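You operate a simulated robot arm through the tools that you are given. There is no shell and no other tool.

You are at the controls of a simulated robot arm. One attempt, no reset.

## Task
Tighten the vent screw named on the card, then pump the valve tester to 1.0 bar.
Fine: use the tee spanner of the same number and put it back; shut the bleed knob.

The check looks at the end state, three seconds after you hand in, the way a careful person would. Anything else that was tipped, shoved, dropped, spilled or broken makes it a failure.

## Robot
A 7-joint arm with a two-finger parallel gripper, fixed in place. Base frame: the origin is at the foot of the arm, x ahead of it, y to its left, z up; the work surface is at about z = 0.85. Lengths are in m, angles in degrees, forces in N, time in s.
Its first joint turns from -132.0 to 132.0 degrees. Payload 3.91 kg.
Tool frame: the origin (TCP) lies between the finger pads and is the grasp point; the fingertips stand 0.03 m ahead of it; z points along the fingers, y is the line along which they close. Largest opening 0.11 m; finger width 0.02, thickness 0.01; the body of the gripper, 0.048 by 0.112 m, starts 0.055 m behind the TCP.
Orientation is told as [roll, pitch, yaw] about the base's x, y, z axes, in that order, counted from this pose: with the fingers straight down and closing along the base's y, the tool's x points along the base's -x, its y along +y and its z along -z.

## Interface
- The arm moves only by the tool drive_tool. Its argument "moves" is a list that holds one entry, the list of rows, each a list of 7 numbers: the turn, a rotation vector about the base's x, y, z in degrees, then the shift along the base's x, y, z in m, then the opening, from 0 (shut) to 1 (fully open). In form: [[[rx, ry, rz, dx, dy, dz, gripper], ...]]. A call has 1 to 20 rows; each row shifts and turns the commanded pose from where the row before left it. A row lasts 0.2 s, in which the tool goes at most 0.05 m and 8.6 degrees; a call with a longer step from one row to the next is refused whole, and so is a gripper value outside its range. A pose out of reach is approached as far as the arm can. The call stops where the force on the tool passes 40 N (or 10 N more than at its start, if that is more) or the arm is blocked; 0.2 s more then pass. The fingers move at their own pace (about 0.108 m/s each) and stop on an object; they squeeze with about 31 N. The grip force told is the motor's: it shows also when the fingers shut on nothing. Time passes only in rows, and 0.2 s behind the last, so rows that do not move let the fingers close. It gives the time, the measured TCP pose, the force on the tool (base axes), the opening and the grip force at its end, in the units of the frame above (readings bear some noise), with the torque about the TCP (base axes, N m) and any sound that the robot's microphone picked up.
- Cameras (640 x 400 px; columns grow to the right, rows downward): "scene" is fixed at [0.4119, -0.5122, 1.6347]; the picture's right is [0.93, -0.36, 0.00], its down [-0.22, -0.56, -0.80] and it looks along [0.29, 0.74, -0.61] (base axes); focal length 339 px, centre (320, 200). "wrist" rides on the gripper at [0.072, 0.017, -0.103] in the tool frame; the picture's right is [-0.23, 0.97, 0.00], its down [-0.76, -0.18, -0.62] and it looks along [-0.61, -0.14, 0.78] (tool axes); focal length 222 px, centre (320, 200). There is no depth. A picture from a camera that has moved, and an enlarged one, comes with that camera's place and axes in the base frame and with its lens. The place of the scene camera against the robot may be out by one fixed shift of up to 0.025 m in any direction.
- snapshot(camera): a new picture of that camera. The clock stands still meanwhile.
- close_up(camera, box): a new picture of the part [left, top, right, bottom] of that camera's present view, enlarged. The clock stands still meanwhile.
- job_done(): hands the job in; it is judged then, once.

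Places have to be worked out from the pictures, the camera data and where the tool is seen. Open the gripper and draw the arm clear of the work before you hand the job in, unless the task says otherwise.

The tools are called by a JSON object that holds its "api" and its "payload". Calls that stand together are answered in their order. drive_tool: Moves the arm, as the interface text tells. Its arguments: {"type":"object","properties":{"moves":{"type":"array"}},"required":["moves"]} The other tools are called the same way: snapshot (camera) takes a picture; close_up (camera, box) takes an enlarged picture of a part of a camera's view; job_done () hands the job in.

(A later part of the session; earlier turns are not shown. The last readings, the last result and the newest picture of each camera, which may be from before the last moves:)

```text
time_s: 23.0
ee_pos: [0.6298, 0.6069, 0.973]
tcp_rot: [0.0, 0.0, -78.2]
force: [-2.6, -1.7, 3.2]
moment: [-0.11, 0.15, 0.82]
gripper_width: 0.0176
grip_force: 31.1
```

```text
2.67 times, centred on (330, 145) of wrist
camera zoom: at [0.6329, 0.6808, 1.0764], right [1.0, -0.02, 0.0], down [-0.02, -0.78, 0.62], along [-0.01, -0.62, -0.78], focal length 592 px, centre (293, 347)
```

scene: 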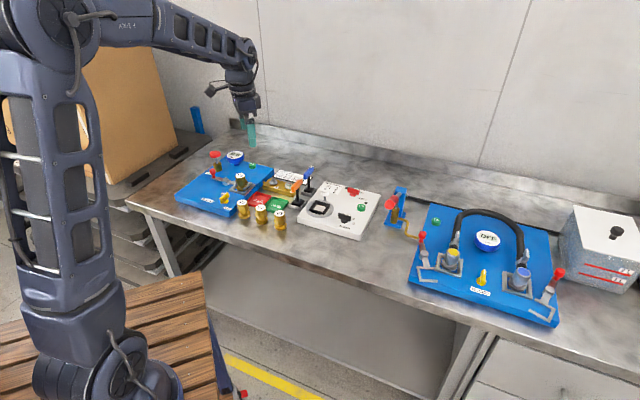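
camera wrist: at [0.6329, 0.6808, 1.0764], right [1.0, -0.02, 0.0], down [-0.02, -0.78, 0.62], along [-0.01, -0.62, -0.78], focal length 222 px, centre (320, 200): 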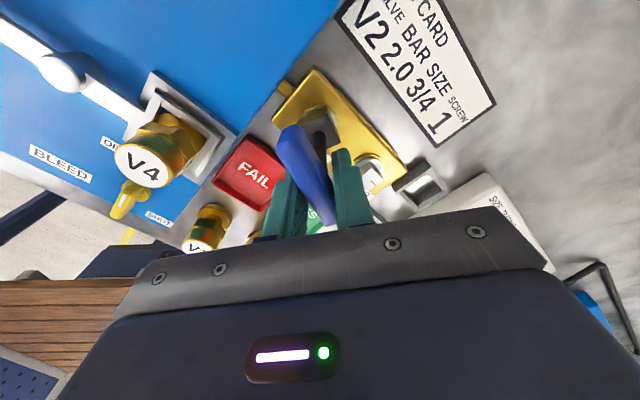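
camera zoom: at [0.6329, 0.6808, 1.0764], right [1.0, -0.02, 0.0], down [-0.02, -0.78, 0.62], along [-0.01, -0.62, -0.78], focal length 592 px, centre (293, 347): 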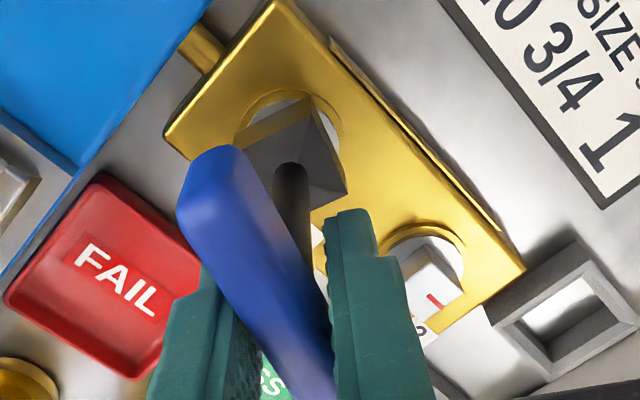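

I hold here for a second to see whether the screw still creeps or really sits at its stop.

{"api": "drive_tool", "payload": {"moves": [[[0, 0, -3, 0, 0, 0, 0], [0, 0, 0, 0, 0, 0, 0], [0, 0, 0, 0, 0, 0, 0], [0, 0, 0, 0, 0, 0, 0], [0, 0, 0, 0, 0, 0, 0], [0, 0, 0, 0, 0, 0, 0]]]}}

{"api": "close_up", "payload": {"camera": "wrist", "box": [260, 70, 400, 220]}}

```text
time_s: 24.4
ee_pos: [0.6311, 0.6072, 0.9731]
tcp_rot: [-0.1, 0.0, -81.1]
force: [0.6, -0.5, 9.6]
moment: [0.06, -0.02, 0.83]
gripper_width: 0.0185
grip_force: 31.3
```

```text
2.67 times, centred on (330, 145) of wrist
camera zoom: at [0.6364, 0.6805, 1.0763], right [1.0, -0.07, 0.0], down [-0.06, -0.78, 0.62], along [-0.05, -0.62, -0.78], focal length 592 px, centre (293, 347)
```

zoom: 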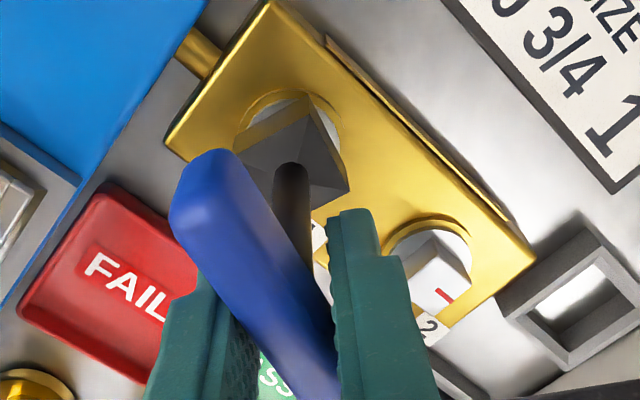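

The screw sits against a hard stop (≈89° turned, 0.83 N·m, no creep). I rotate the gripper back just to the point where the handle lies flat in the fingers again, without loosening the screw.

{"api": "drive_tool", "payload": {"moves": [[[0, 0, 4, 0, 0, 0, 0], [0, 0, 4, 0, 0, 0, 0], [0, 0, 4, 0, 0, 0, 0], [0, 0, 0, 0, 0, 0, 0]]]}}

```text
time_s: 25.4
ee_pos: [0.6295, 0.6066, 0.9732]
tcp_rot: [0.0, 0.1, -69.1]
force: [0.6, 1.1, 3.0]
moment: [0.12, -0.04, 0.53]
gripper_width: 0.0141
grip_force: 30.9
```

{"api": "drive_tool", "payload": {"moves": [[[0, 0, 3, 0, 0, 0, 0], [0, 0, 0, 0, 0, 0, 0], [0, 0, 0, 0, 0, 0, 0]]]}}

{"api": "close_up", "payload": {"camera": "wrist", "box": [260, 70, 400, 220]}}

{"api": "close_up", "payload": {"camera": "scene", "box": [260, 155, 300, 195]}}

```text
time_s: 26.2
ee_pos: [0.6288, 0.6075, 0.9721]
tcp_rot: [0.1, 0.1, -66.1]
force: [1.2, -2.6, -0.6]
moment: [-0.18, -0.12, 0.58]
gripper_width: 0.0135
grip_force: 30.6
```

```text
2.67 times, centred on (330, 145) of wrist
camera zoom: at [0.617, 0.6796, 1.0756], right [0.98, 0.19, 0.0], down [0.15, -0.77, 0.62], along [0.12, -0.61, -0.78], focal length 592 px, centre (293, 347)
```

zoom: 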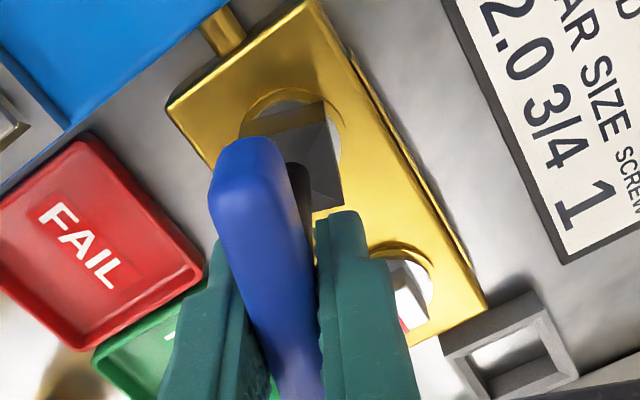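

```text
10.00 times, centred on (280, 175) of scene
camera zoom: at [0.4119, -0.5122, 1.6347], right [0.93, -0.36, 0.0], down [-0.22, -0.56, -0.8], along [0.29, 0.74, -0.61], focal length 3387 px, centre (720, 450)
```

zoom: 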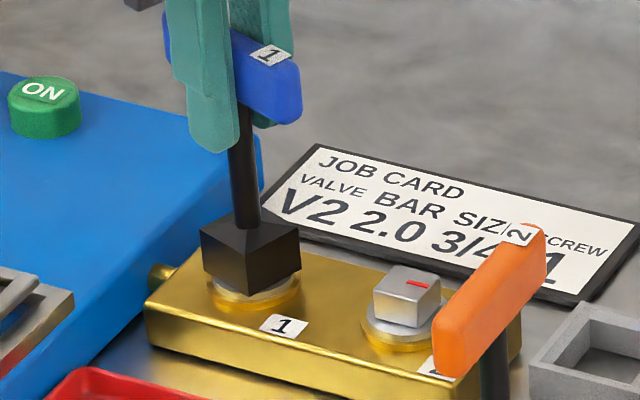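

{"api": "drive_tool", "payload": {"moves": [[[0, 0, 2, 0, 0, 0, 0], [0, 0, 0, 0, 0, 0, 0], [0, 0, 0, 0, 0, 0, 0]]]}}

```text
time_s: 27.0
ee_pos: [0.6289, 0.6077, 0.9708]
tcp_rot: [-0.1, 0.0, -64.0]
force: [0.5, 0.0, -7.5]
moment: [0.0, -0.06, 0.32]
gripper_width: 0.0127
grip_force: 31.1
```

The handle is flat in the fingers again (12.7 mm) with 0.32 N·m left in the tightening sense. I take off a little more and lift the spanner straight up.

{"api": "drive_tool", "payload": {"moves": [[[0, 0, 1.2, 0, 0, 0, 0], [0, 0, 0, 0, 0, 0.003, 0], [0, 0, 0, 0, 0, 0.004, 0], [0, 0, 0, 0, 0, 0.005, 0], [0, 0, 0, 0, 0, 0.008, 0], [0, 0, 0, 0, 0, 0.01, 0], [0, 0, 0, 0, 0, 0.02, 0], [0, 0, 0, 0, 0, 0.025, 0], [0, 0, 0, 0, 0, 0, 0]]]}}

{"api": "close_up", "payload": {"camera": "scene", "box": [255, 130, 315, 190]}}

{"api": "snapshot", "payload": {"camera": "wrist"}}

```text
time_s: 29.0
ee_pos: [0.6306, 0.6065, 1.0481]
tcp_rot: [-0.1, 0.0, -62.9]
force: [0.7, -0.1, -2.5]
moment: [-0.01, -0.02, 0.0]
gripper_width: 0.0127
grip_force: 30.9
```

```text
6.67 times, centred on (285, 160) of scene
camera zoom: at [0.4119, -0.5122, 1.6347], right [0.93, -0.36, 0.0], down [-0.22, -0.56, -0.8], along [0.29, 0.74, -0.61], focal length 2258 px, centre (553, 467)
```

zoom: 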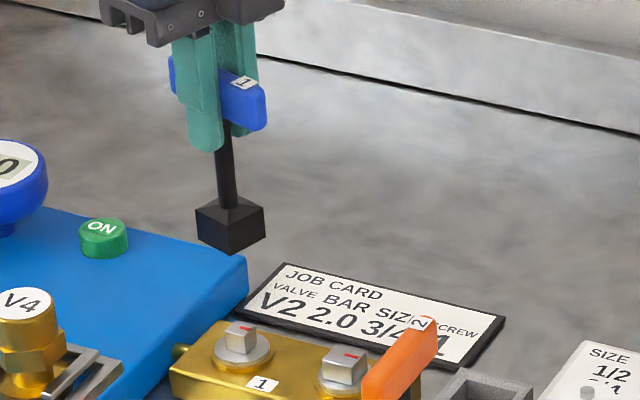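

```text
taken
camera wrist: at [0.6135, 0.6783, 1.1511], right [0.97, 0.24, 0.0], down [0.19, -0.76, 0.62], along [0.15, -0.61, -0.78], focal length 222 px, centre (320, 200)
```

wrist: 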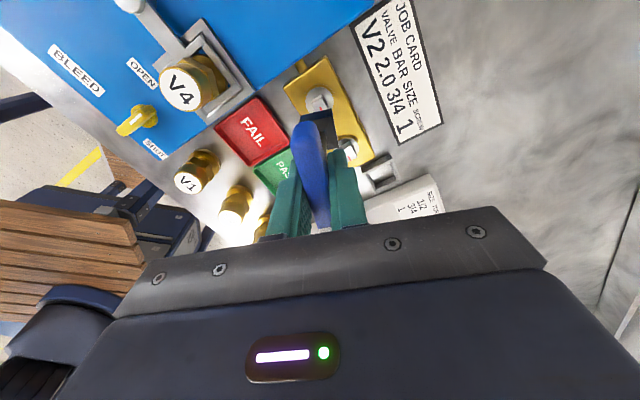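

Screw 1's red mark now lies parallel to screw 2's, i.e. tightened, and the spanner is free. I carry it back above its holder, returning to the original yaw of 44.4°.

{"api": "drive_tool", "payload": {"moves": [[[0, 0, 7.67, 0.0087, -0.006, 0, 0], [0, 0, 7.67, 0.0087, -0.006, 0, 0], [0, 0, 7.67, 0.0087, -0.006, 0, 0], [0, 0, 7.67, 0.0087, -0.006, 0, 0], [0, 0, 7.67, 0.0087, -0.006, 0, 0], [0, 0, 7.67, 0.0087, -0.006, 0, 0], [0, 0, 7.67, 0.0087, -0.006, 0, 0], [0, 0, 7.67, 0.0087, -0.006, 0, 0], [0, 0, 7.67, 0.0087, -0.006, 0, 0], [0, 0, 7.67, 0.0087, -0.006, 0, 0], [0, 0, 7.67, 0.0087, -0.006, 0, 0], [0, 0, 7.67, 0.0087, -0.006, 0, 0], [0, 0, 7.67, 0.0087, -0.006, 0, 0], [0, 0, 7.67, 0.0087, -0.006, 0, 0], [0, 0, 0, 0, 0, 0, 0]]]}}

{"api": "close_up", "payload": {"camera": "scene", "box": [285, 130, 335, 210]}}

{"api": "close_up", "payload": {"camera": "wrist", "box": [270, 85, 370, 150]}}

```text
time_s: 32.2
ee_pos: [0.7506, 0.5226, 1.0481]
tcp_rot: [0.0, 0.0, 44.6]
force: [0.0, 0.0, -2.7]
moment: [0.01, 0.0, 0.02]
gripper_width: 0.0129
grip_force: 31.3
```

```text
5.00 times, centred on (310, 170) of scene
camera zoom: at [0.4119, -0.5122, 1.6347], right [0.93, -0.36, 0.0], down [-0.22, -0.56, -0.8], along [0.29, 0.74, -0.61], focal length 1694 px, centre (370, 350)
```

zoom: 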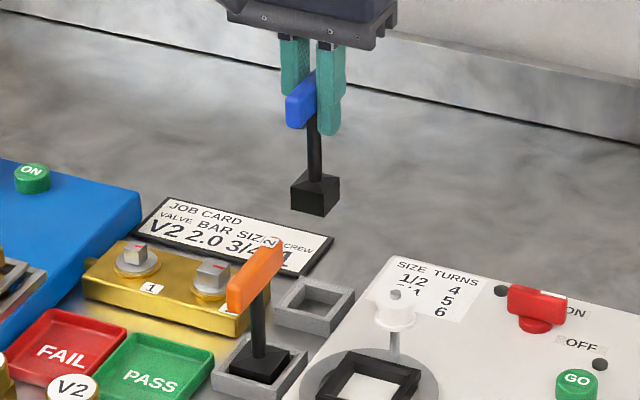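

```text
6.15 times, centred on (320, 118) of wrist
camera zoom: at [0.6898, 0.4832, 1.1507], right [-0.52, 0.85, 0.0], down [0.67, 0.41, 0.62], along [0.53, 0.33, -0.78], focal length 1367 px, centre (320, 708)
```

zoom: 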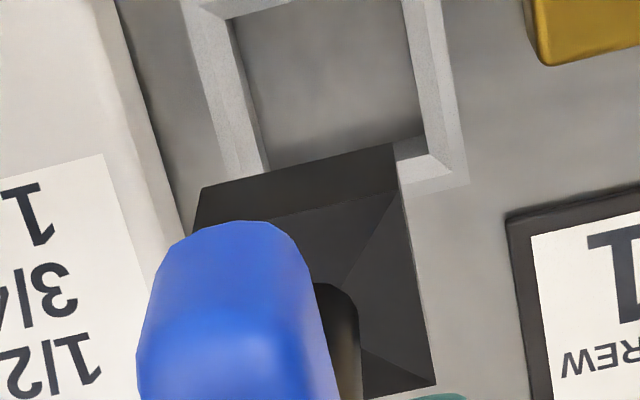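

The spanner sits in the grip as before (block edges within a pixel of the earlier picture), and the holder cavity has several millimetres of clearance. I lower it in, slowing near the bottom.

{"api": "drive_tool", "payload": {"moves": [[[0, 0, 0, 0.0006, 0, -0.03, 0], [0, 0, 0, 0, 0, -0.03, 0], [0, 0, 0, 0, 0, -0.02, 0], [0, 0, 0, 0, 0, -0.015, 0], [0, 0, 0, 0, 0, -0.005, 0], [0, 0, 0, 0, 0, 0, 0]]]}}

{"api": "close_up", "payload": {"camera": "scene", "box": [275, 140, 335, 200]}}

```text
time_s: 33.6
ee_pos: [0.753, 0.5241, 0.9492]
tcp_rot: [0.0, 0.0, 44.4]
force: [0.2, 0.7, -2.5]
moment: [0.03, 0.02, -0.02]
gripper_width: 0.0127
grip_force: 30.8
```

```text
6.67 times, centred on (305, 170) of scene
camera zoom: at [0.4119, -0.5122, 1.6347], right [0.93, -0.36, 0.0], down [-0.22, -0.56, -0.8], along [0.29, 0.74, -0.61], focal length 2258 px, centre (420, 400)
```

zoom: 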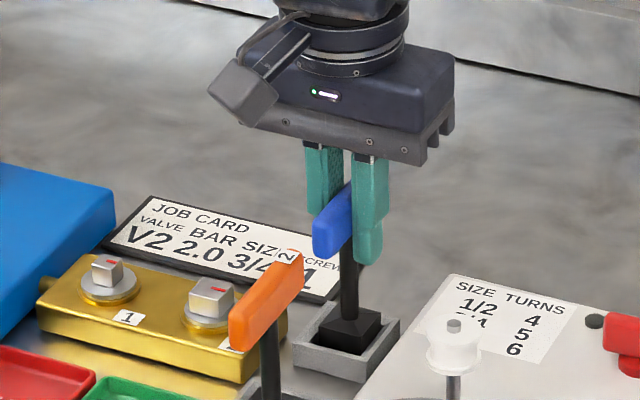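

The block is in the holder. I lower the last few millimetres until it touches.

{"api": "drive_tool", "payload": {"moves": [[[0, 0, 0, -0.0005, -0.0005, -0.002, 0], [0, 0, 0, 0, 0, -0.0015, 0], [0, 0, 0, 0, 0, -0.001, 0], [0, 0, 0, 0, 0, 0, 0]]]}}

```text
time_s: 34.6
ee_pos: [0.7507, 0.5236, 0.9435]
tcp_rot: [0.0, 0.0, 44.5]
force: [-1.7, 0.6, 4.2]
moment: [-0.08, 0.12, -0.03]
gripper_width: 0.0129
grip_force: 30.4
```

It has touched down (upward force 4 N). I open the fingers.

{"api": "drive_tool", "payload": {"moves": [[[0, 0, 0, 0, 0, 0, 0.25], [0, 0, 0, 0, 0, 0, 0.6], [0, 0, 0, 0, 0, 0, 0.6], [0, 0, 0, 0, 0, 0, 0.6]]]}}

{"api": "close_up", "payload": {"camera": "scene", "box": [275, 140, 335, 200]}}

```text
time_s: 35.6
ee_pos: [0.7512, 0.5229, 0.9435]
tcp_rot: [0.0, 0.1, 44.5]
force: [-0.2, -0.1, -0.3]
moment: [-0.04, -0.01, -0.02]
gripper_width: 0.066
grip_force: 0.0
```

```text
6.67 times, centred on (305, 170) of scene
camera zoom: at [0.4119, -0.5122, 1.6347], right [0.93, -0.36, 0.0], down [-0.22, -0.56, -0.8], along [0.29, 0.74, -0.61], focal length 2258 px, centre (420, 400)
```

zoom: 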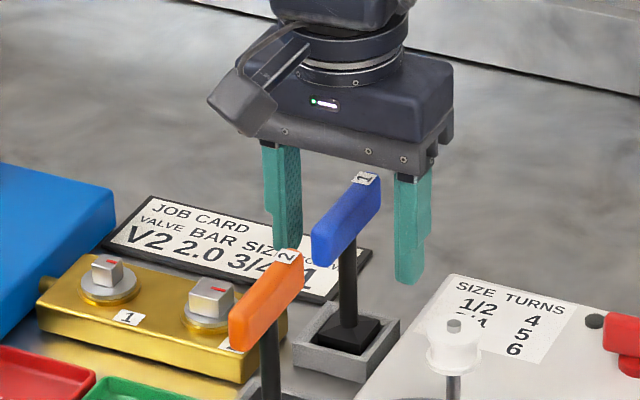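

Spanner 1 stands back in its holder just as before. I raise the arm clear and move to where the wrist camera can see the tester: bleed knob, pump and gauge.

{"api": "drive_tool", "payload": {"moves": [[[0, 0, 0, 0, 0, 0.02, 0.6], [0, 0, 0, 0, 0, 0.04, 0.6], [0, 0, 0, 0, 0, 0.045, 0.6], [0, 0, 0, 0, 0, 0.045, 0.6], [0, 0, 0, 0, 0, 0.045, 0.6], [0, 0, 7.3, -0.038, 0, 0.008, 0.6], [0, 0, 7.3, -0.038, 0, 0.008, 0.6], [0, 0, 7.3, -0.038, 0, 0.008, 0.6], [0, 0, 7.3, -0.038, 0, 0.008, 0.6], [0, 0, 7.3, -0.038, 0.006, 0.008, 0.6], [0, 0, 7.3, -0.038, 0.006, 0.008, 0.6], [0, 0, 7.3, -0.038, 0.006, 0.008, 0.6], [0, 0, 7.3, -0.035, 0.009, 0.008, 0.6], [0, 0, 0, 0, 0, 0, 0.6]]]}}

{"api": "snapshot", "payload": {"camera": "wrist"}}

{"api": "snapshot", "payload": {"camera": "scene"}}

```text
time_s: 38.6
ee_pos: [0.4502, 0.5495, 1.2004]
tcp_rot: [0.0, 0.0, 103.0]
force: [-0.3, -0.1, 0.1]
moment: [-0.03, 0.04, -0.05]
gripper_width: 0.0661
grip_force: 0.0
```

```text
taken
camera wrist: at [0.4514, 0.474, 1.3034], right [-1.0, 0.0, 0.0], down [0.0, 0.78, 0.62], along [0.0, 0.62, -0.78], focal length 222 px, centre (320, 200)
```

wrist: 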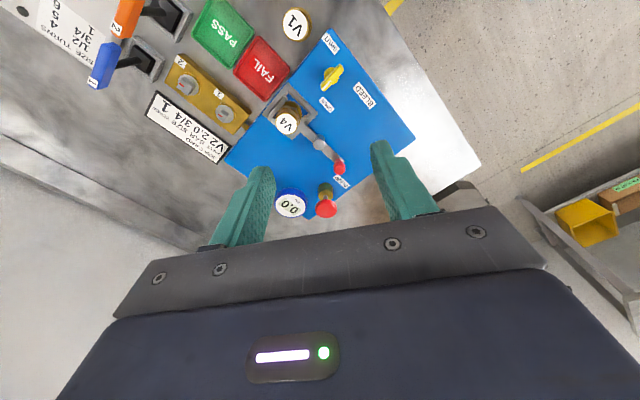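

```text
taken
```

scene: 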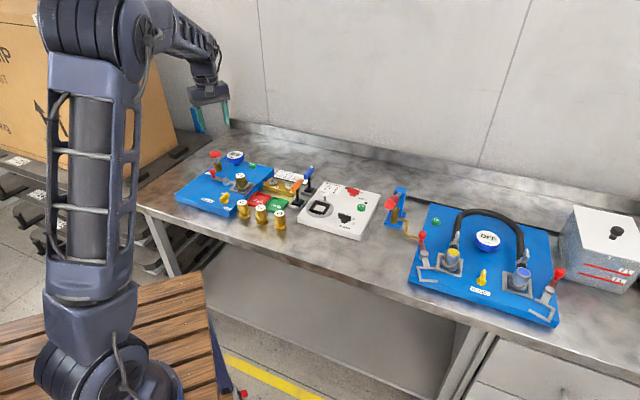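

{"api": "close_up", "payload": {"camera": "wrist", "box": [220, 20, 420, 145]}}

{"api": "close_up", "payload": {"camera": "wrist", "box": [260, 90, 400, 225]}}

{"api": "close_up", "payload": {"camera": "wrist", "box": [300, 25, 380, 115]}}

{"api": "close_up", "payload": {"camera": "scene", "box": [175, 145, 275, 220]}}

```text
3.20 times, centred on (320, 82) of wrist
camera zoom: at [0.4514, 0.474, 1.3034], right [-1.0, 0.0, 0.0], down [0.0, 0.78, 0.62], along [0.0, 0.62, -0.78], focal length 711 px, centre (320, 576)
```

zoom: 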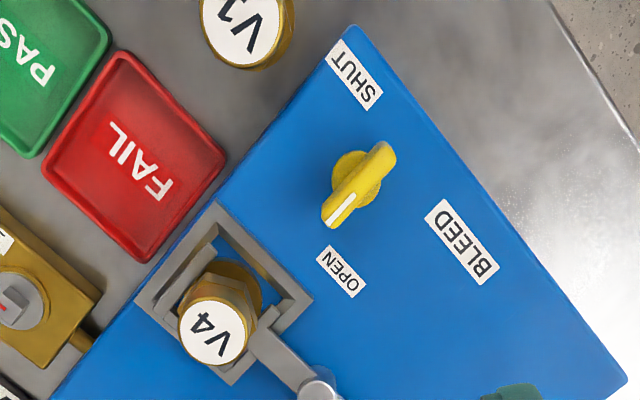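

```text
2.96 times, centred on (330, 158) of wrist
camera zoom: at [0.4514, 0.474, 1.3034], right [-1.0, 0.0, 0.0], down [0.0, 0.78, 0.62], along [0.0, 0.62, -0.78], focal length 658 px, centre (290, 326)
```

zoom: 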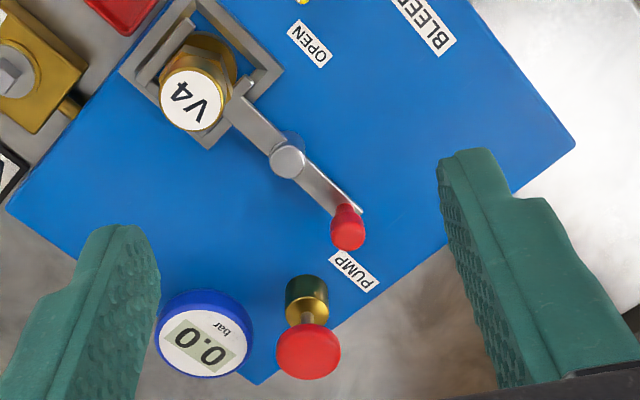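

```text
4.44 times, centred on (340, 70) of wrist
camera zoom: at [0.4514, 0.474, 1.3034], right [-1.0, 0.0, 0.0], down [0.0, 0.78, 0.62], along [0.0, 0.62, -0.78], focal length 987 px, centre (231, 778)
```

zoom: 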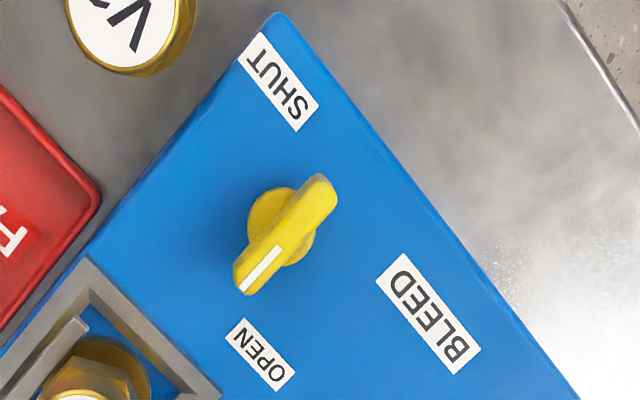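

```text
5.33 times, centred on (225, 182) of scene
camera zoom: at [0.4119, -0.5122, 1.6347], right [0.93, -0.36, 0.0], down [-0.22, -0.56, -0.8], along [0.29, 0.74, -0.61], focal length 1807 px, centre (827, 293)
```

zoom: 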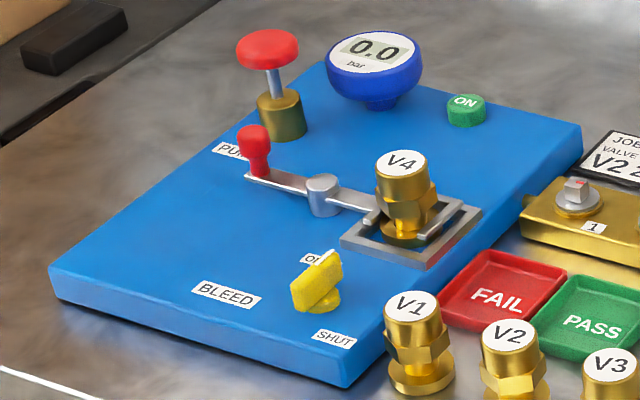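

The pump, gauge (0.0 bar, on) and bleed knob are visible. The bleed pointer (white line) points along about +49°, on the OPEN side; SHUT lies about 137° clockwise of it, at about −88°. I come down above the knob at (0.433, 0.544), aligned with its bar, for a closer look.

{"api": "drive_tool", "payload": {"moves": [[[0, 0, -7.75, -0.0024, -0.0008, -0.027, 0.6], [0, 0, -7.75, -0.0024, -0.0008, -0.027, 0.6], [0, 0, -7.75, -0.0024, -0.0008, -0.027, 0.6], [0, 0, -7.75, -0.0024, -0.0008, -0.027, 0.6], [0, 0, -7.75, -0.0024, -0.0008, -0.027, 0.6], [0, 0, -7.75, -0.0024, -0.0008, -0.027, 0.6], [0, 0, -7.75, -0.0024, -0.0008, -0.027, 0.6], [0, 0, 0, 0, 0, 0, 0.6]]]}}

{"api": "snapshot", "payload": {"camera": "wrist"}}

{"api": "close_up", "payload": {"camera": "scene", "box": [185, 145, 265, 220]}}

{"api": "close_up", "payload": {"camera": "wrist", "box": [270, 60, 390, 160]}}

```text
time_s: 40.4
ee_pos: [0.4338, 0.5438, 1.0104]
tcp_rot: [0.0, 0.0, 48.5]
force: [-0.2, -0.2, -0.2]
moment: [-0.01, 0.01, 0.0]
gripper_width: 0.0658
grip_force: 0.1
```

```text
taken
camera wrist: at [0.3744, 0.5008, 1.1149], right [-0.58, 0.81, 0.0], down [0.64, 0.45, 0.62], along [0.51, 0.36, -0.78], focal length 222 px, centre (320, 200)
```

wrist: 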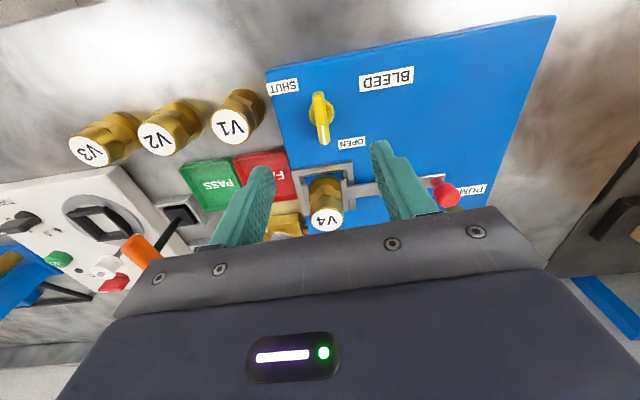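

```text
5.33 times, centred on (225, 182) of scene
camera zoom: at [0.4119, -0.5122, 1.6347], right [0.93, -0.36, 0.0], down [-0.22, -0.56, -0.8], along [0.29, 0.74, -0.61], focal length 1807 px, centre (827, 293)
```

zoom: 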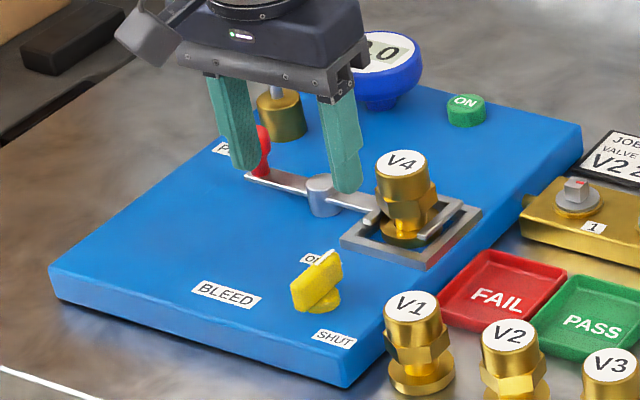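

```text
4.00 times, centred on (330, 110) of wrist
camera zoom: at [0.3744, 0.5008, 1.1149], right [-0.58, 0.81, 0.0], down [0.64, 0.45, 0.62], along [0.51, 0.36, -0.78], focal length 888 px, centre (280, 560)
```

zoom: 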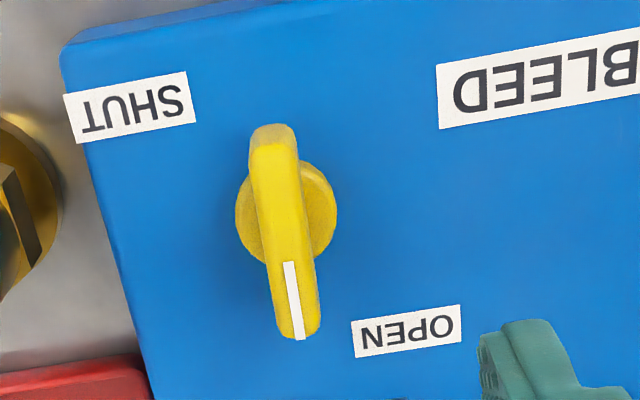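

The board top is at z≈0.889 and the knob bar's top at ≈0.913, centred near (0.4315, 0.5427), along about 44.5°. I lower with narrower fingers to TCP z≈0.930, keeping the tips above the disc, and grip the bar.

{"api": "drive_tool", "payload": {"moves": [[[0, 0, -4, -0.0022, -0.001, -0.02, 0.4], [0, 0, 0, 0, 0, -0.025, 0.4], [0, 0, 0, 0, 0, -0.02, 0.4], [0, 0, 0, 0, 0, -0.012, 0.4], [0, 0, 0, 0, 0, 0, 0.4]]]}}

{"api": "close_up", "payload": {"camera": "scene", "box": [195, 155, 265, 215]}}

{"api": "close_up", "payload": {"camera": "wrist", "box": [260, 60, 380, 200]}}

```text
time_s: 41.6
ee_pos: [0.4301, 0.5439, 0.9344]
tcp_rot: [0.0, 0.0, 44.5]
force: [0.1, -0.5, 0.0]
moment: [0.01, -0.01, 0.01]
gripper_width: 0.044
grip_force: 0.1
```

```text
6.67 times, centred on (230, 185) of scene
camera zoom: at [0.4119, -0.5122, 1.6347], right [0.93, -0.36, 0.0], down [-0.22, -0.56, -0.8], along [0.29, 0.74, -0.61], focal length 2258 px, centre (920, 300)
```

zoom: 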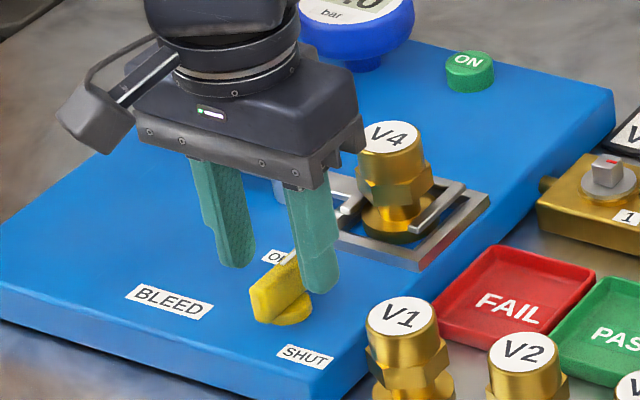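

```text
2.86 times, centred on (320, 130) of wrist
camera zoom: at [0.3692, 0.5045, 1.0381], right [-0.52, 0.85, 0.0], down [0.67, 0.41, 0.62], along [0.53, 0.33, -0.78], focal length 635 px, centre (320, 400)
```

zoom: 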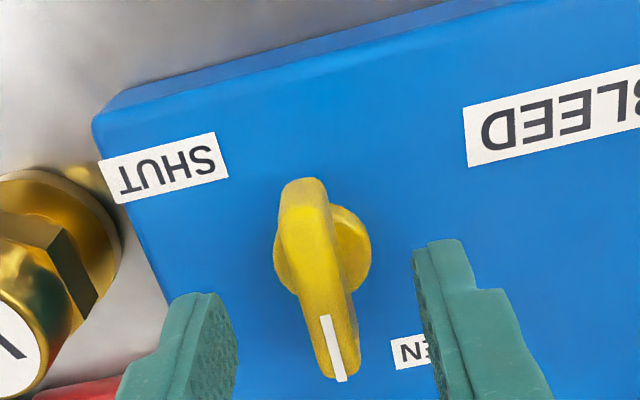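

The fingers straddle the bar evenly. I lower 5 mm more and close.

{"api": "drive_tool", "payload": {"moves": [[[0, 0, 0, 0.001, -0.0008, -0.005, 0.4], [0, 0, 0, 0, 0, 0, 0.2], [0, 0, 0, 0, 0, 0, 0], [0, 0, 0, 0, 0, 0, 0], [0, 0, 0, 0, 0, 0, 0]]]}}

{"api": "close_up", "payload": {"camera": "wrist", "box": [260, 60, 380, 200]}}

```text
time_s: 42.8
ee_pos: [0.43, 0.543, 0.93]
tcp_rot: [0.1, -0.2, 44.8]
force: [-18.4, 25.6, -7.4]
moment: [1.57, -0.48, 0.01]
gripper_width: 0.0112
grip_force: 44.8
```

```text
2.86 times, centred on (320, 130) of wrist
camera zoom: at [0.3687, 0.5042, 1.0335], right [-0.52, 0.85, 0.0], down [0.67, 0.41, 0.62], along [0.53, 0.33, -0.78], focal length 635 px, centre (320, 400)
```

zoom: 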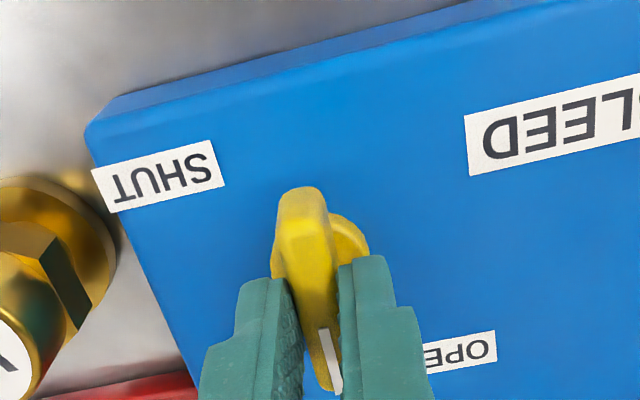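

Gripped, but the side force of about 31 N toward (−x, +y) says the bar is a few millimetres off that way. I shift to relieve it.

{"api": "drive_tool", "payload": {"moves": [[[0, 0, 0, -0.001, 0.0012, 0, 0], [0, 0, 0, 0, 0, 0, 0]]]}}

```text
time_s: 43.4
ee_pos: [0.4307, 0.5448, 0.9303]
tcp_rot: [0.0, 0.1, 44.5]
force: [-14.3, 24.6, -10.0]
moment: [1.36, -0.37, 0.02]
gripper_width: 0.0106
grip_force: 45.2
```

{"api": "drive_tool", "payload": {"moves": [[[0, 0, 0, -0.0008, 0.001, 0, 0], [0, 0, 0, -0.0008, 0.001, 0, 0], [0, 0, 0, 0, 0, 0, 0]]]}}

{"api": "close_up", "payload": {"camera": "wrist", "box": [280, 80, 360, 180]}}

```text
time_s: 44.2
ee_pos: [0.4303, 0.5443, 0.9305]
tcp_rot: [-0.1, 0.2, 44.5]
force: [1.3, 8.4, -14.0]
moment: [0.68, -0.53, -0.02]
gripper_width: 0.011
grip_force: 44.8
```

```text
4.00 times, centred on (320, 130) of wrist
camera zoom: at [0.3685, 0.5049, 1.0336], right [-0.52, 0.85, 0.0], down [0.67, 0.41, 0.62], along [0.53, 0.32, -0.78], focal length 888 px, centre (320, 480)
```

zoom: 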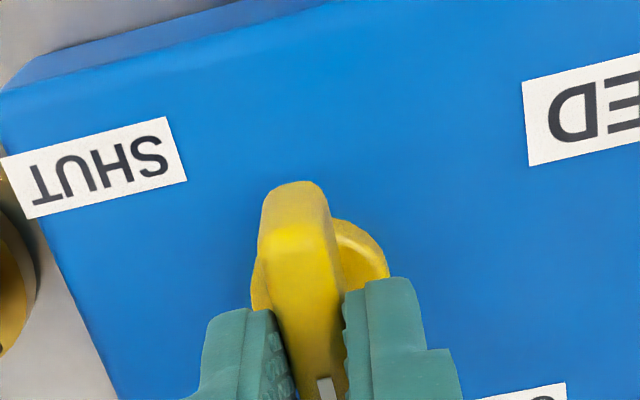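

{"api": "drive_tool", "payload": {"moves": [[[0, 0, 0, 0.0, 0.0008, -0.001, 0], [0, 0, 0, 0, 0, 0, 0]]]}}

```text
time_s: 44.8
ee_pos: [0.4304, 0.5444, 0.9297]
tcp_rot: [0.0, 0.0, 44.5]
force: [11.8, -15.9, 1.3]
moment: [-1.02, 0.24, 0.0]
gripper_width: 0.0109
grip_force: 45.0
```

The bar is gripped rigidly, so small offsets give large side forces. I loosen the fingers to about 14 mm (3 mm of play) so they can turn the knob without side-loading it, and start clockwise.

{"api": "drive_tool", "payload": {"moves": [[[0, 0, 0, -0.0002, -0.0004, 0.001, 0.13], [0, 0, 0, 0, 0, 0, 0.13], [0, 0, -5, 0, 0, 0, 0.13], [0, 0, -5, 0, 0, 0, 0.13], [0, 0, -5, 0, 0, 0, 0.13], [0, 0, 0, 0, 0, 0, 0.13]]]}}

{"api": "close_up", "payload": {"camera": "wrist", "box": [260, 60, 400, 200]}}

```text
time_s: 46.2
ee_pos: [0.4291, 0.5463, 0.931]
tcp_rot: [0.0, 0.0, 29.6]
force: [-0.1, -1.4, -0.5]
moment: [-0.01, -0.03, -0.03]
gripper_width: 0.015
grip_force: 0.0
```

```text
2.86 times, centred on (330, 130) of wrist
camera zoom: at [0.359, 0.5236, 1.0346], right [-0.28, 0.96, 0.0], down [0.75, 0.22, 0.62], along [0.6, 0.18, -0.78], focal length 635 px, centre (291, 400)
```

zoom: 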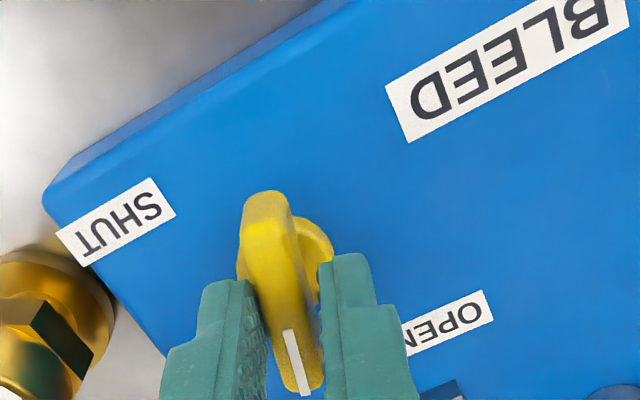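

{"api": "drive_tool", "payload": {"moves": [[[0, 0, -6, 0, 0, 0, 0.13], [0, 0, -6, 0, 0, 0, 0.13], [0, 0, -6, 0, 0, 0, 0.13], [0, 0, -6, 0, 0, 0, 0.13], [0, 0, 0, 0, 0, 0, 0.13]]]}}

{"api": "close_up", "payload": {"camera": "wrist", "box": [260, 60, 400, 200]}}

```text
time_s: 47.4
ee_pos: [0.4295, 0.5449, 0.9313]
tcp_rot: [-0.1, 0.0, 5.7]
force: [0.0, -1.0, 0.5]
moment: [-0.02, -0.01, 0.02]
gripper_width: 0.0149
grip_force: 0.3
```

```text
2.86 times, centred on (330, 130) of wrist
camera zoom: at [0.3565, 0.5549, 1.0345], right [0.13, 0.99, 0.0], down [0.78, -0.1, 0.62], along [0.62, -0.08, -0.78], focal length 635 px, centre (291, 400)
```

zoom: 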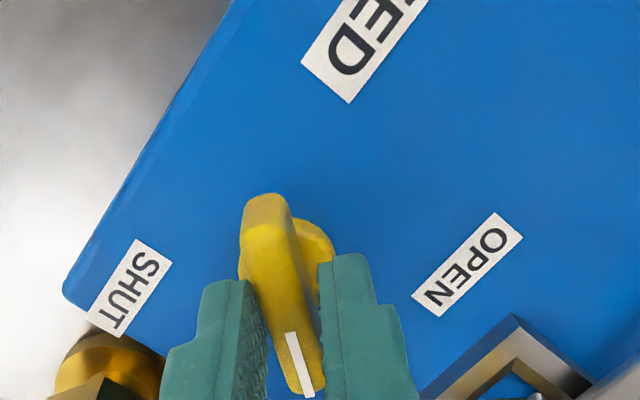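

The knob follows freely. I continue clockwise.

{"api": "drive_tool", "payload": {"moves": [[[0, 0, -6, 0, 0, 0, 0.13], [0, 0, -6, 0, 0, 0, 0.13], [0, 0, -6, 0, 0, 0, 0.13], [0, 0, -6, 0, 0, 0, 0.13], [0, 0, -6, 0, 0, 0, 0.13], [0, 0, 0, 0, 0, 0, 0.13]]]}}

{"api": "close_up", "payload": {"camera": "wrist", "box": [260, 60, 400, 200]}}

```text
time_s: 48.8
ee_pos: [0.43, 0.5454, 0.9308]
tcp_rot: [0.0, 0.0, -24.4]
force: [-0.3, -1.5, -0.4]
moment: [-0.06, 0.03, 0.01]
gripper_width: 0.0151
grip_force: 0.4
```

```text
2.86 times, centred on (330, 130) of wrist
camera zoom: at [0.3717, 0.5902, 1.0344], right [0.61, 0.79, 0.0], down [0.62, -0.48, 0.62], along [0.49, -0.38, -0.78], focal length 635 px, centre (291, 400)
```

zoom: 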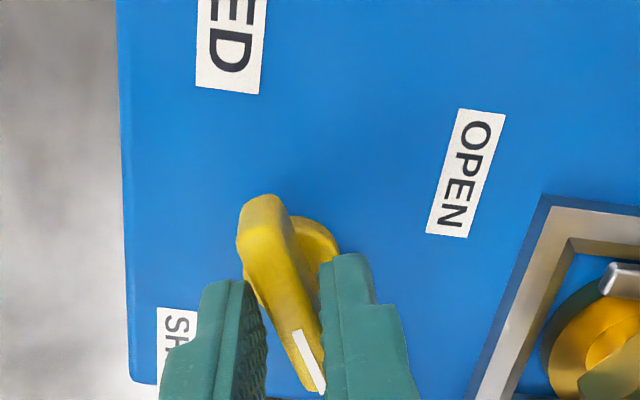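

{"api": "drive_tool", "payload": {"moves": [[[0, 0, -5, 0, 0, 0, 0.13], [0, 0, -5, 0, 0, 0, 0.13], [0, 0, -5, 0, 0, 0, 0.13], [0, 0, -5, 0, 0, 0, 0.13], [0, 0, 0, 0, 0, 0, 0.13]]]}}

{"api": "close_up", "payload": {"camera": "wrist", "box": [260, 60, 400, 200]}}

```text
time_s: 50.0
ee_pos: [0.4301, 0.5452, 0.9311]
tcp_rot: [0.0, 0.0, -44.4]
force: [-1.6, -1.4, 1.1]
moment: [-0.05, 0.04, 0.02]
gripper_width: 0.0153
grip_force: 0.8
```

```text
2.86 times, centred on (330, 130) of wrist
camera zoom: at [0.3913, 0.6074, 1.0348], right [0.84, 0.54, 0.0], down [0.42, -0.66, 0.62], along [0.33, -0.53, -0.78], focal length 635 px, centre (291, 400)
```

zoom: 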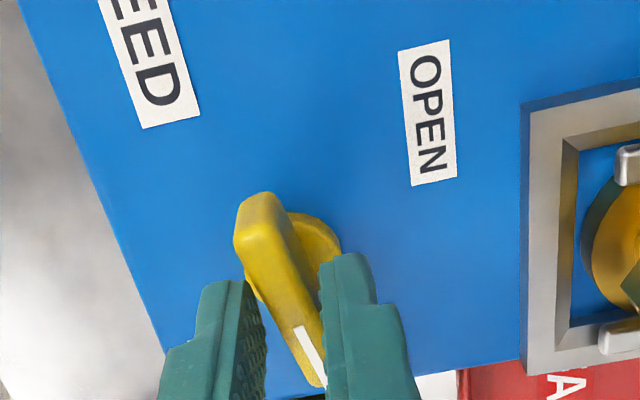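

{"api": "drive_tool", "payload": {"moves": [[[0, 0, -4, 0, 0, 0, 0.13], [0, 0, -4, 0, 0, 0, 0.13], [0, 0, -4, 0, 0, 0, 0.13], [0, 0, -4, 0, 0, 0, 0.13], [0, 0, 0, 0, 0, 0, 0.13]]]}}

{"api": "close_up", "payload": {"camera": "wrist", "box": [260, 60, 400, 200]}}

{"api": "close_up", "payload": {"camera": "scene", "box": [195, 155, 265, 215]}}

```text
time_s: 51.2
ee_pos: [0.4312, 0.5471, 0.9305]
tcp_rot: [0.0, 0.0, -60.3]
force: [-4.0, -4.5, 2.3]
moment: [-0.11, 0.06, 0.09]
gripper_width: 0.017
grip_force: 2.4
```

```text
2.86 times, centred on (330, 130) of wrist
camera zoom: at [0.4105, 0.6163, 1.0336], right [0.96, 0.28, 0.0], down [0.22, -0.75, 0.62], along [0.18, -0.6, -0.78], focal length 635 px, centre (291, 400)
```

zoom: 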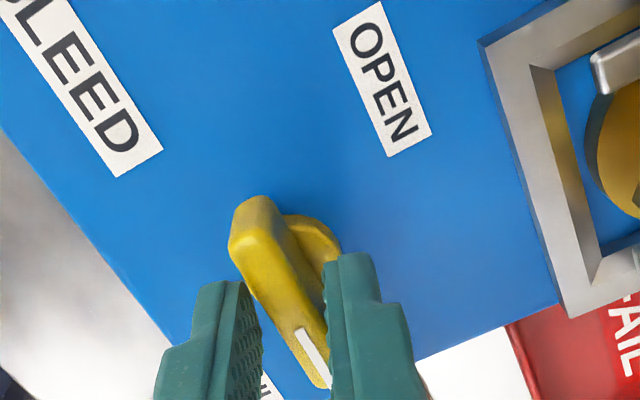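

```text
6.67 times, centred on (230, 185) of scene
camera zoom: at [0.4119, -0.5122, 1.6347], right [0.93, -0.36, 0.0], down [-0.22, -0.56, -0.8], along [0.29, 0.74, -0.61], focal length 2258 px, centre (920, 300)
```

zoom: 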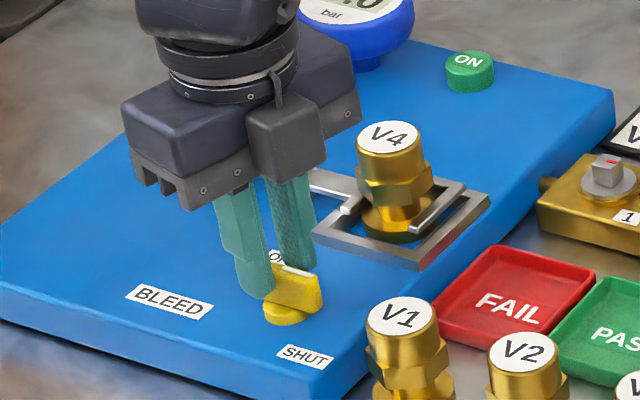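

Resistance starts to show. I turn a bit further to tell whether this is the SHUT stop.

{"api": "drive_tool", "payload": {"moves": [[[0, 0, -4, 0, -0.0005, 0, 0.13], [0, 0, -4, 0, 0, 0, 0.13], [0, 0, 0, 0, 0, 0, 0.13]]]}}

{"api": "close_up", "payload": {"camera": "wrist", "box": [260, 60, 400, 200]}}

{"api": "close_up", "payload": {"camera": "scene", "box": [210, 180, 250, 210]}}

```text
time_s: 52.0
ee_pos: [0.4304, 0.5441, 0.9301]
tcp_rot: [0.0, 0.0, -68.4]
force: [-0.9, -0.5, -3.0]
moment: [-0.5, -0.48, 1.59]
gripper_width: 0.0196
grip_force: 44.6
```

```text
2.86 times, centred on (330, 130) of wrist
camera zoom: at [0.4208, 0.6181, 1.0337], right [0.99, 0.15, 0.0], down [0.12, -0.77, 0.62], along [0.09, -0.62, -0.78], focal length 635 px, centre (291, 400)
```

zoom: 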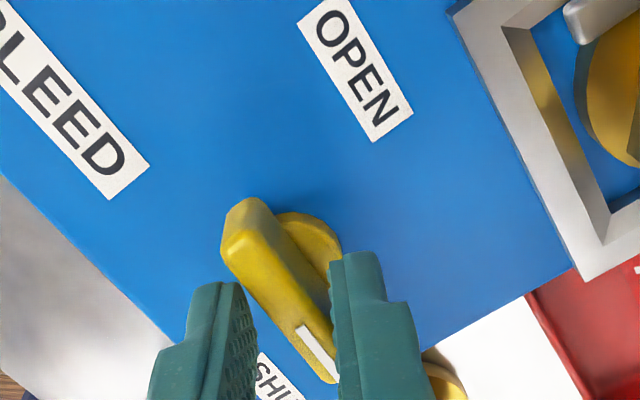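

```text
13.33 times, centred on (230, 195) of scene
camera zoom: at [0.4119, -0.5122, 1.6347], right [0.93, -0.36, 0.0], down [-0.22, -0.56, -0.8], along [0.29, 0.74, -0.61], focal length 4516 px, centre (1520, 267)
```

zoom: 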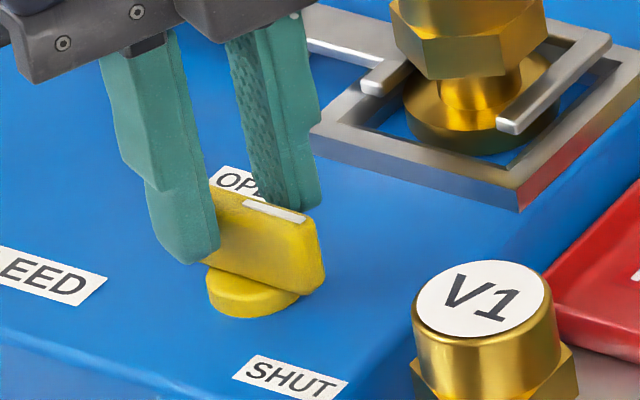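

A firm stop at 1.6 N·m, with the pointer a quarter turn from OPEN (≈ −45°): the bleed is shut. I back off within the finger play, open slightly, and lift clear.

{"api": "drive_tool", "payload": {"moves": [[[0, 0, 5, 0, 0, 0, 0.13], [0, 0, 5, 0, 0, 0, 0.16], [0, 0, 4, 0, 0, 0, 0.4], [0, 0, 0, 0, 0, 0, 0.5], [0, 0, 0, 0, 0, 0, 0.5], [0, 0, 0, 0, 0, 0.02, 0.5], [0, 0, 0, 0, 0, 0.03, 0.5], [0, 0, 0, 0, 0, 0.04, 0.5], [0, 0, 0, 0, 0, 0.045, 0.5], [0, 0, 0, 0, 0, 0.045, 0.5], [0, 0, 0, 0, 0, 0, 0.5]]]}}

{"api": "snapshot", "payload": {"camera": "wrist"}}

{"api": "close_up", "payload": {"camera": "scene", "box": [195, 140, 265, 210]}}

```text
time_s: 54.4
ee_pos: [0.4321, 0.5437, 1.1113]
tcp_rot: [0.1, 0.0, -54.3]
force: [-0.5, 0.2, -0.8]
moment: [0.01, -0.02, -0.02]
gripper_width: 0.0547
grip_force: 0.1
```

```text
taken
camera wrist: at [0.4042, 0.6124, 1.2155], right [0.92, 0.38, 0.0], down [0.3, -0.72, 0.62], along [0.24, -0.58, -0.78], focal length 222 px, centre (320, 200)
```

wrist: 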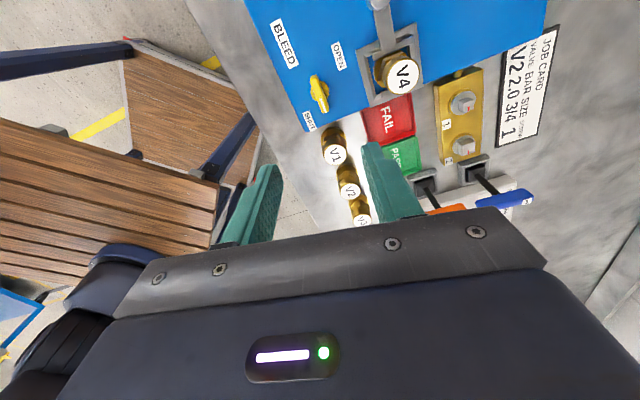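

```text
5.71 times, centred on (230, 175) of scene
camera zoom: at [0.4119, -0.5122, 1.6347], right [0.93, -0.36, 0.0], down [-0.22, -0.56, -0.8], along [0.29, 0.74, -0.61], focal length 1936 px, centre (834, 343)
```

zoom: 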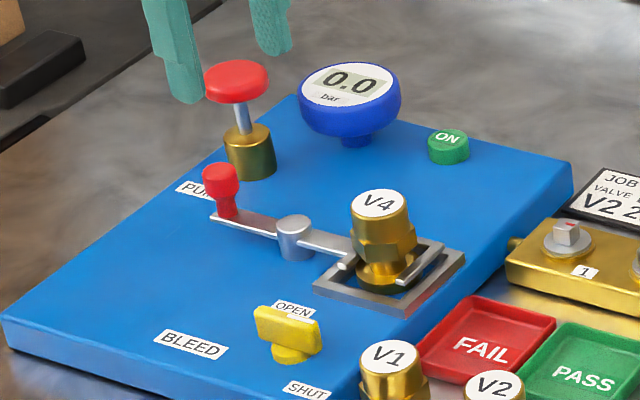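

The bleed knob is shut and nothing else has moved. Next the pump: its red plunger head is near (0.44, 0.76), top z≈0.97. I close the fingers and move toward it at a safe height for a precise look.

{"api": "drive_tool", "payload": {"moves": [[[0, 0, 7.6, 0, 0.012, 0.002, 0], [0, 0, 7.6, 0, 0.012, 0.002, 0], [0, 0, 7.6, 0, 0.012, 0.002, 0], [0, 0, 7.6, 0, 0.012, 0.002, 0], [0, 0, 7.6, 0, 0.012, 0.002, 0], [0, 0, 7.6, 0, 0.012, 0.002, 0], [0, 0, 7.6, 0, 0.012, 0.002, 0], [0, 0, 7.6, 0, 0.012, 0.002, 0], [0, 0, 7.6, 0, 0.012, 0.002, 0], [0, 0, 7.6, 0, 0.012, 0.002, 0], [0, 0, 7.6, 0, 0.012, 0.002, 0], [0, 0, 7.6, 0, 0.012, 0.002, 0], [0, 0, 7.6, 0, 0.012, 0.002, 0], [0, 0, 0, 0, 0, 0, 0]]]}}

{"api": "snapshot", "payload": {"camera": "wrist"}}

{"api": "close_up", "payload": {"camera": "scene", "box": [195, 130, 265, 200]}}

{"api": "close_up", "payload": {"camera": "wrist", "box": [270, 60, 430, 200]}}

```text
time_s: 57.4
ee_pos: [0.4315, 0.7008, 1.1351]
tcp_rot: [0.0, 0.0, 44.6]
force: [0.2, -0.3, 0.1]
moment: [-0.01, 0.02, 0.0]
gripper_width: 0.0002
grip_force: 31.0
```

```text
taken
camera wrist: at [0.3679, 0.6622, 1.2394], right [-0.52, 0.85, 0.0], down [0.67, 0.41, 0.62], along [0.53, 0.32, -0.78], focal length 222 px, centre (320, 200)
```

wrist: 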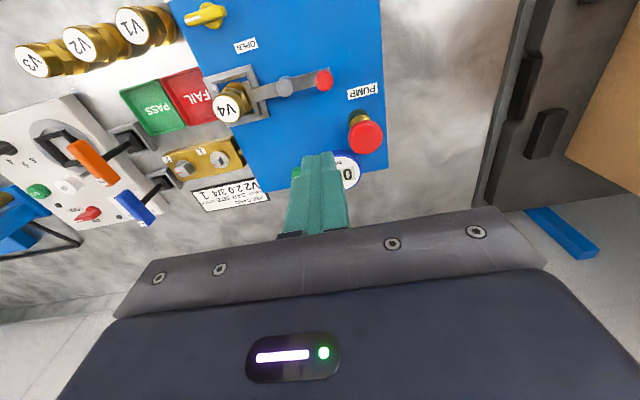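

```text
5.71 times, centred on (230, 165) of scene
camera zoom: at [0.4119, -0.5122, 1.6347], right [0.93, -0.36, 0.0], down [-0.22, -0.56, -0.8], along [0.29, 0.74, -0.61], focal length 1936 px, centre (834, 400)
```

zoom: 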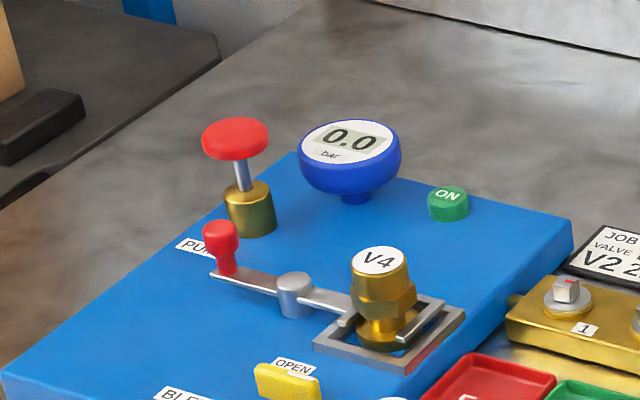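

```text
2.86 times, centred on (350, 130) of wrist
camera zoom: at [0.3679, 0.6622, 1.2394], right [-0.52, 0.85, 0.0], down [0.67, 0.41, 0.62], along [0.53, 0.32, -0.78], focal length 635 px, centre (234, 400)
```

zoom: 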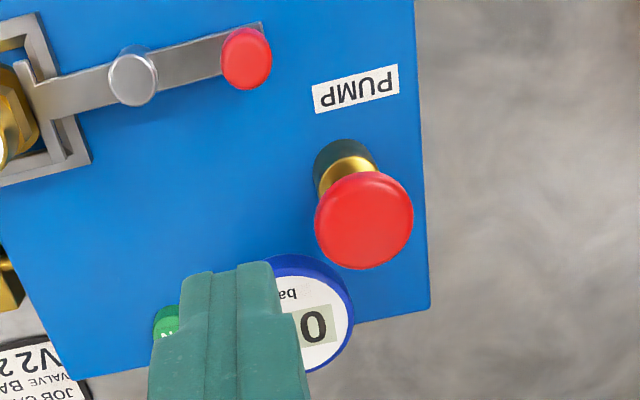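

The plunger head's top centre is at (0.4387, 0.7774, 0.951) from two wrist views. I move above it with closed fingers, tips about 2 cm above the head.

{"api": "drive_tool", "payload": {"moves": [[[0, 0, 0, 0.0036, 0.0383, 0, 0], [0, 0, 0, 0.0036, 0.0383, 0, 0], [0, 0, 0, 0, 0, -0.045, 0], [0, 0, 0, 0, 0, -0.045, 0], [0, 0, 0, 0, 0, -0.04, 0], [0, 0, 0, 0, 0, 0, 0]]]}}

{"api": "close_up", "payload": {"camera": "scene", "box": [195, 130, 265, 200]}}

{"api": "snapshot", "payload": {"camera": "wrist"}}

```text
time_s: 58.8
ee_pos: [0.4383, 0.7777, 1.0046]
tcp_rot: [0.0, 0.0, 44.4]
force: [-0.3, 0.2, -0.2]
moment: [0.0, -0.01, 0.0]
gripper_width: 0.0001
grip_force: 31.0
```

```text
5.71 times, centred on (230, 165) of scene
camera zoom: at [0.4119, -0.5122, 1.6347], right [0.93, -0.36, 0.0], down [-0.22, -0.56, -0.8], along [0.29, 0.74, -0.61], focal length 1936 px, centre (834, 400)
```

zoom: 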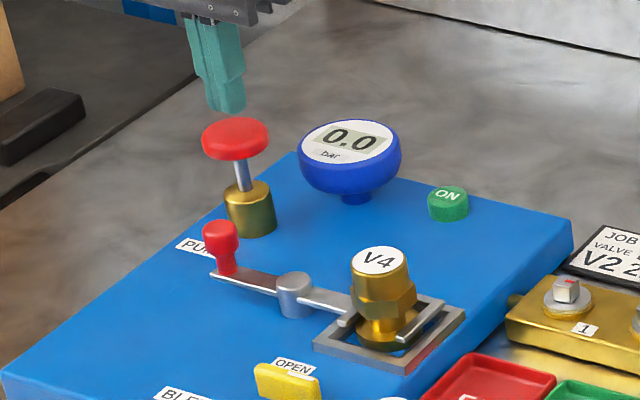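

```text
taken
camera wrist: at [0.3761, 0.7385, 1.1091], right [-0.52, 0.85, 0.0], down [0.67, 0.41, 0.62], along [0.53, 0.32, -0.78], focal length 222 px, centre (320, 200)
```

wrist: 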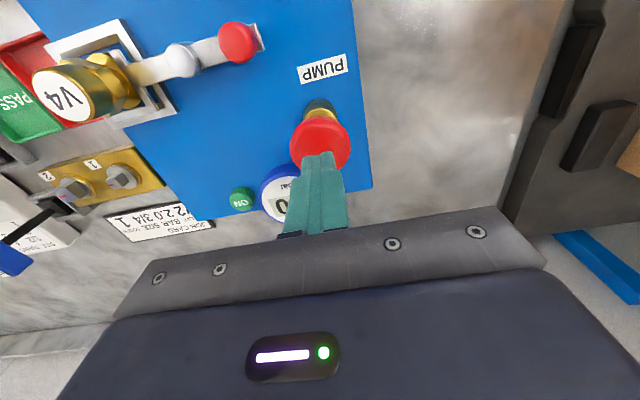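

The fingertips are over the middle of the plunger head. I press down gently in steps and watch force and gauge.

{"api": "drive_tool", "payload": {"moves": [[[0, 0, 0, 0, 0, -0.015, 0], [0, 0, 0, 0, 0, -0.006, 0], [0, 0, 0, 0, 0, -0.005, 0], [0, 0, 0, 0, 0, -0.005, 0], [0, 0, 0, 0, 0, 0, 0]]]}}

{"api": "close_up", "payload": {"camera": "scene", "box": [195, 130, 265, 200]}}

```text
time_s: 60.0
ee_pos: [0.4377, 0.7792, 0.9755]
tcp_rot: [0.0, -0.1, 44.4]
force: [1.1, 0.5, 1.7]
moment: [0.05, -0.04, -0.02]
gripper_width: 0.0
grip_force: 31.2
```

```text
5.71 times, centred on (230, 165) of scene
camera zoom: at [0.4119, -0.5122, 1.6347], right [0.93, -0.36, 0.0], down [-0.22, -0.56, -0.8], along [0.29, 0.74, -0.61], focal length 1936 px, centre (834, 400)
```

zoom: 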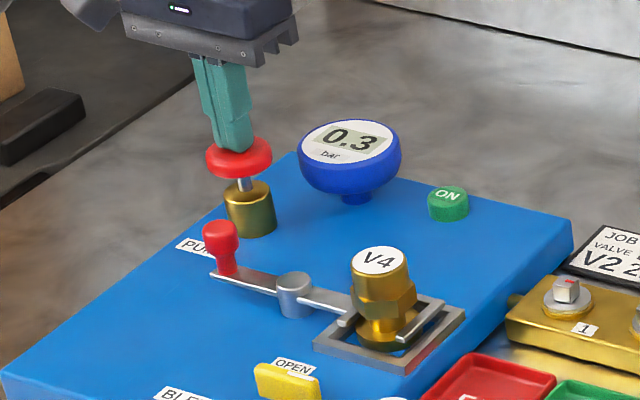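

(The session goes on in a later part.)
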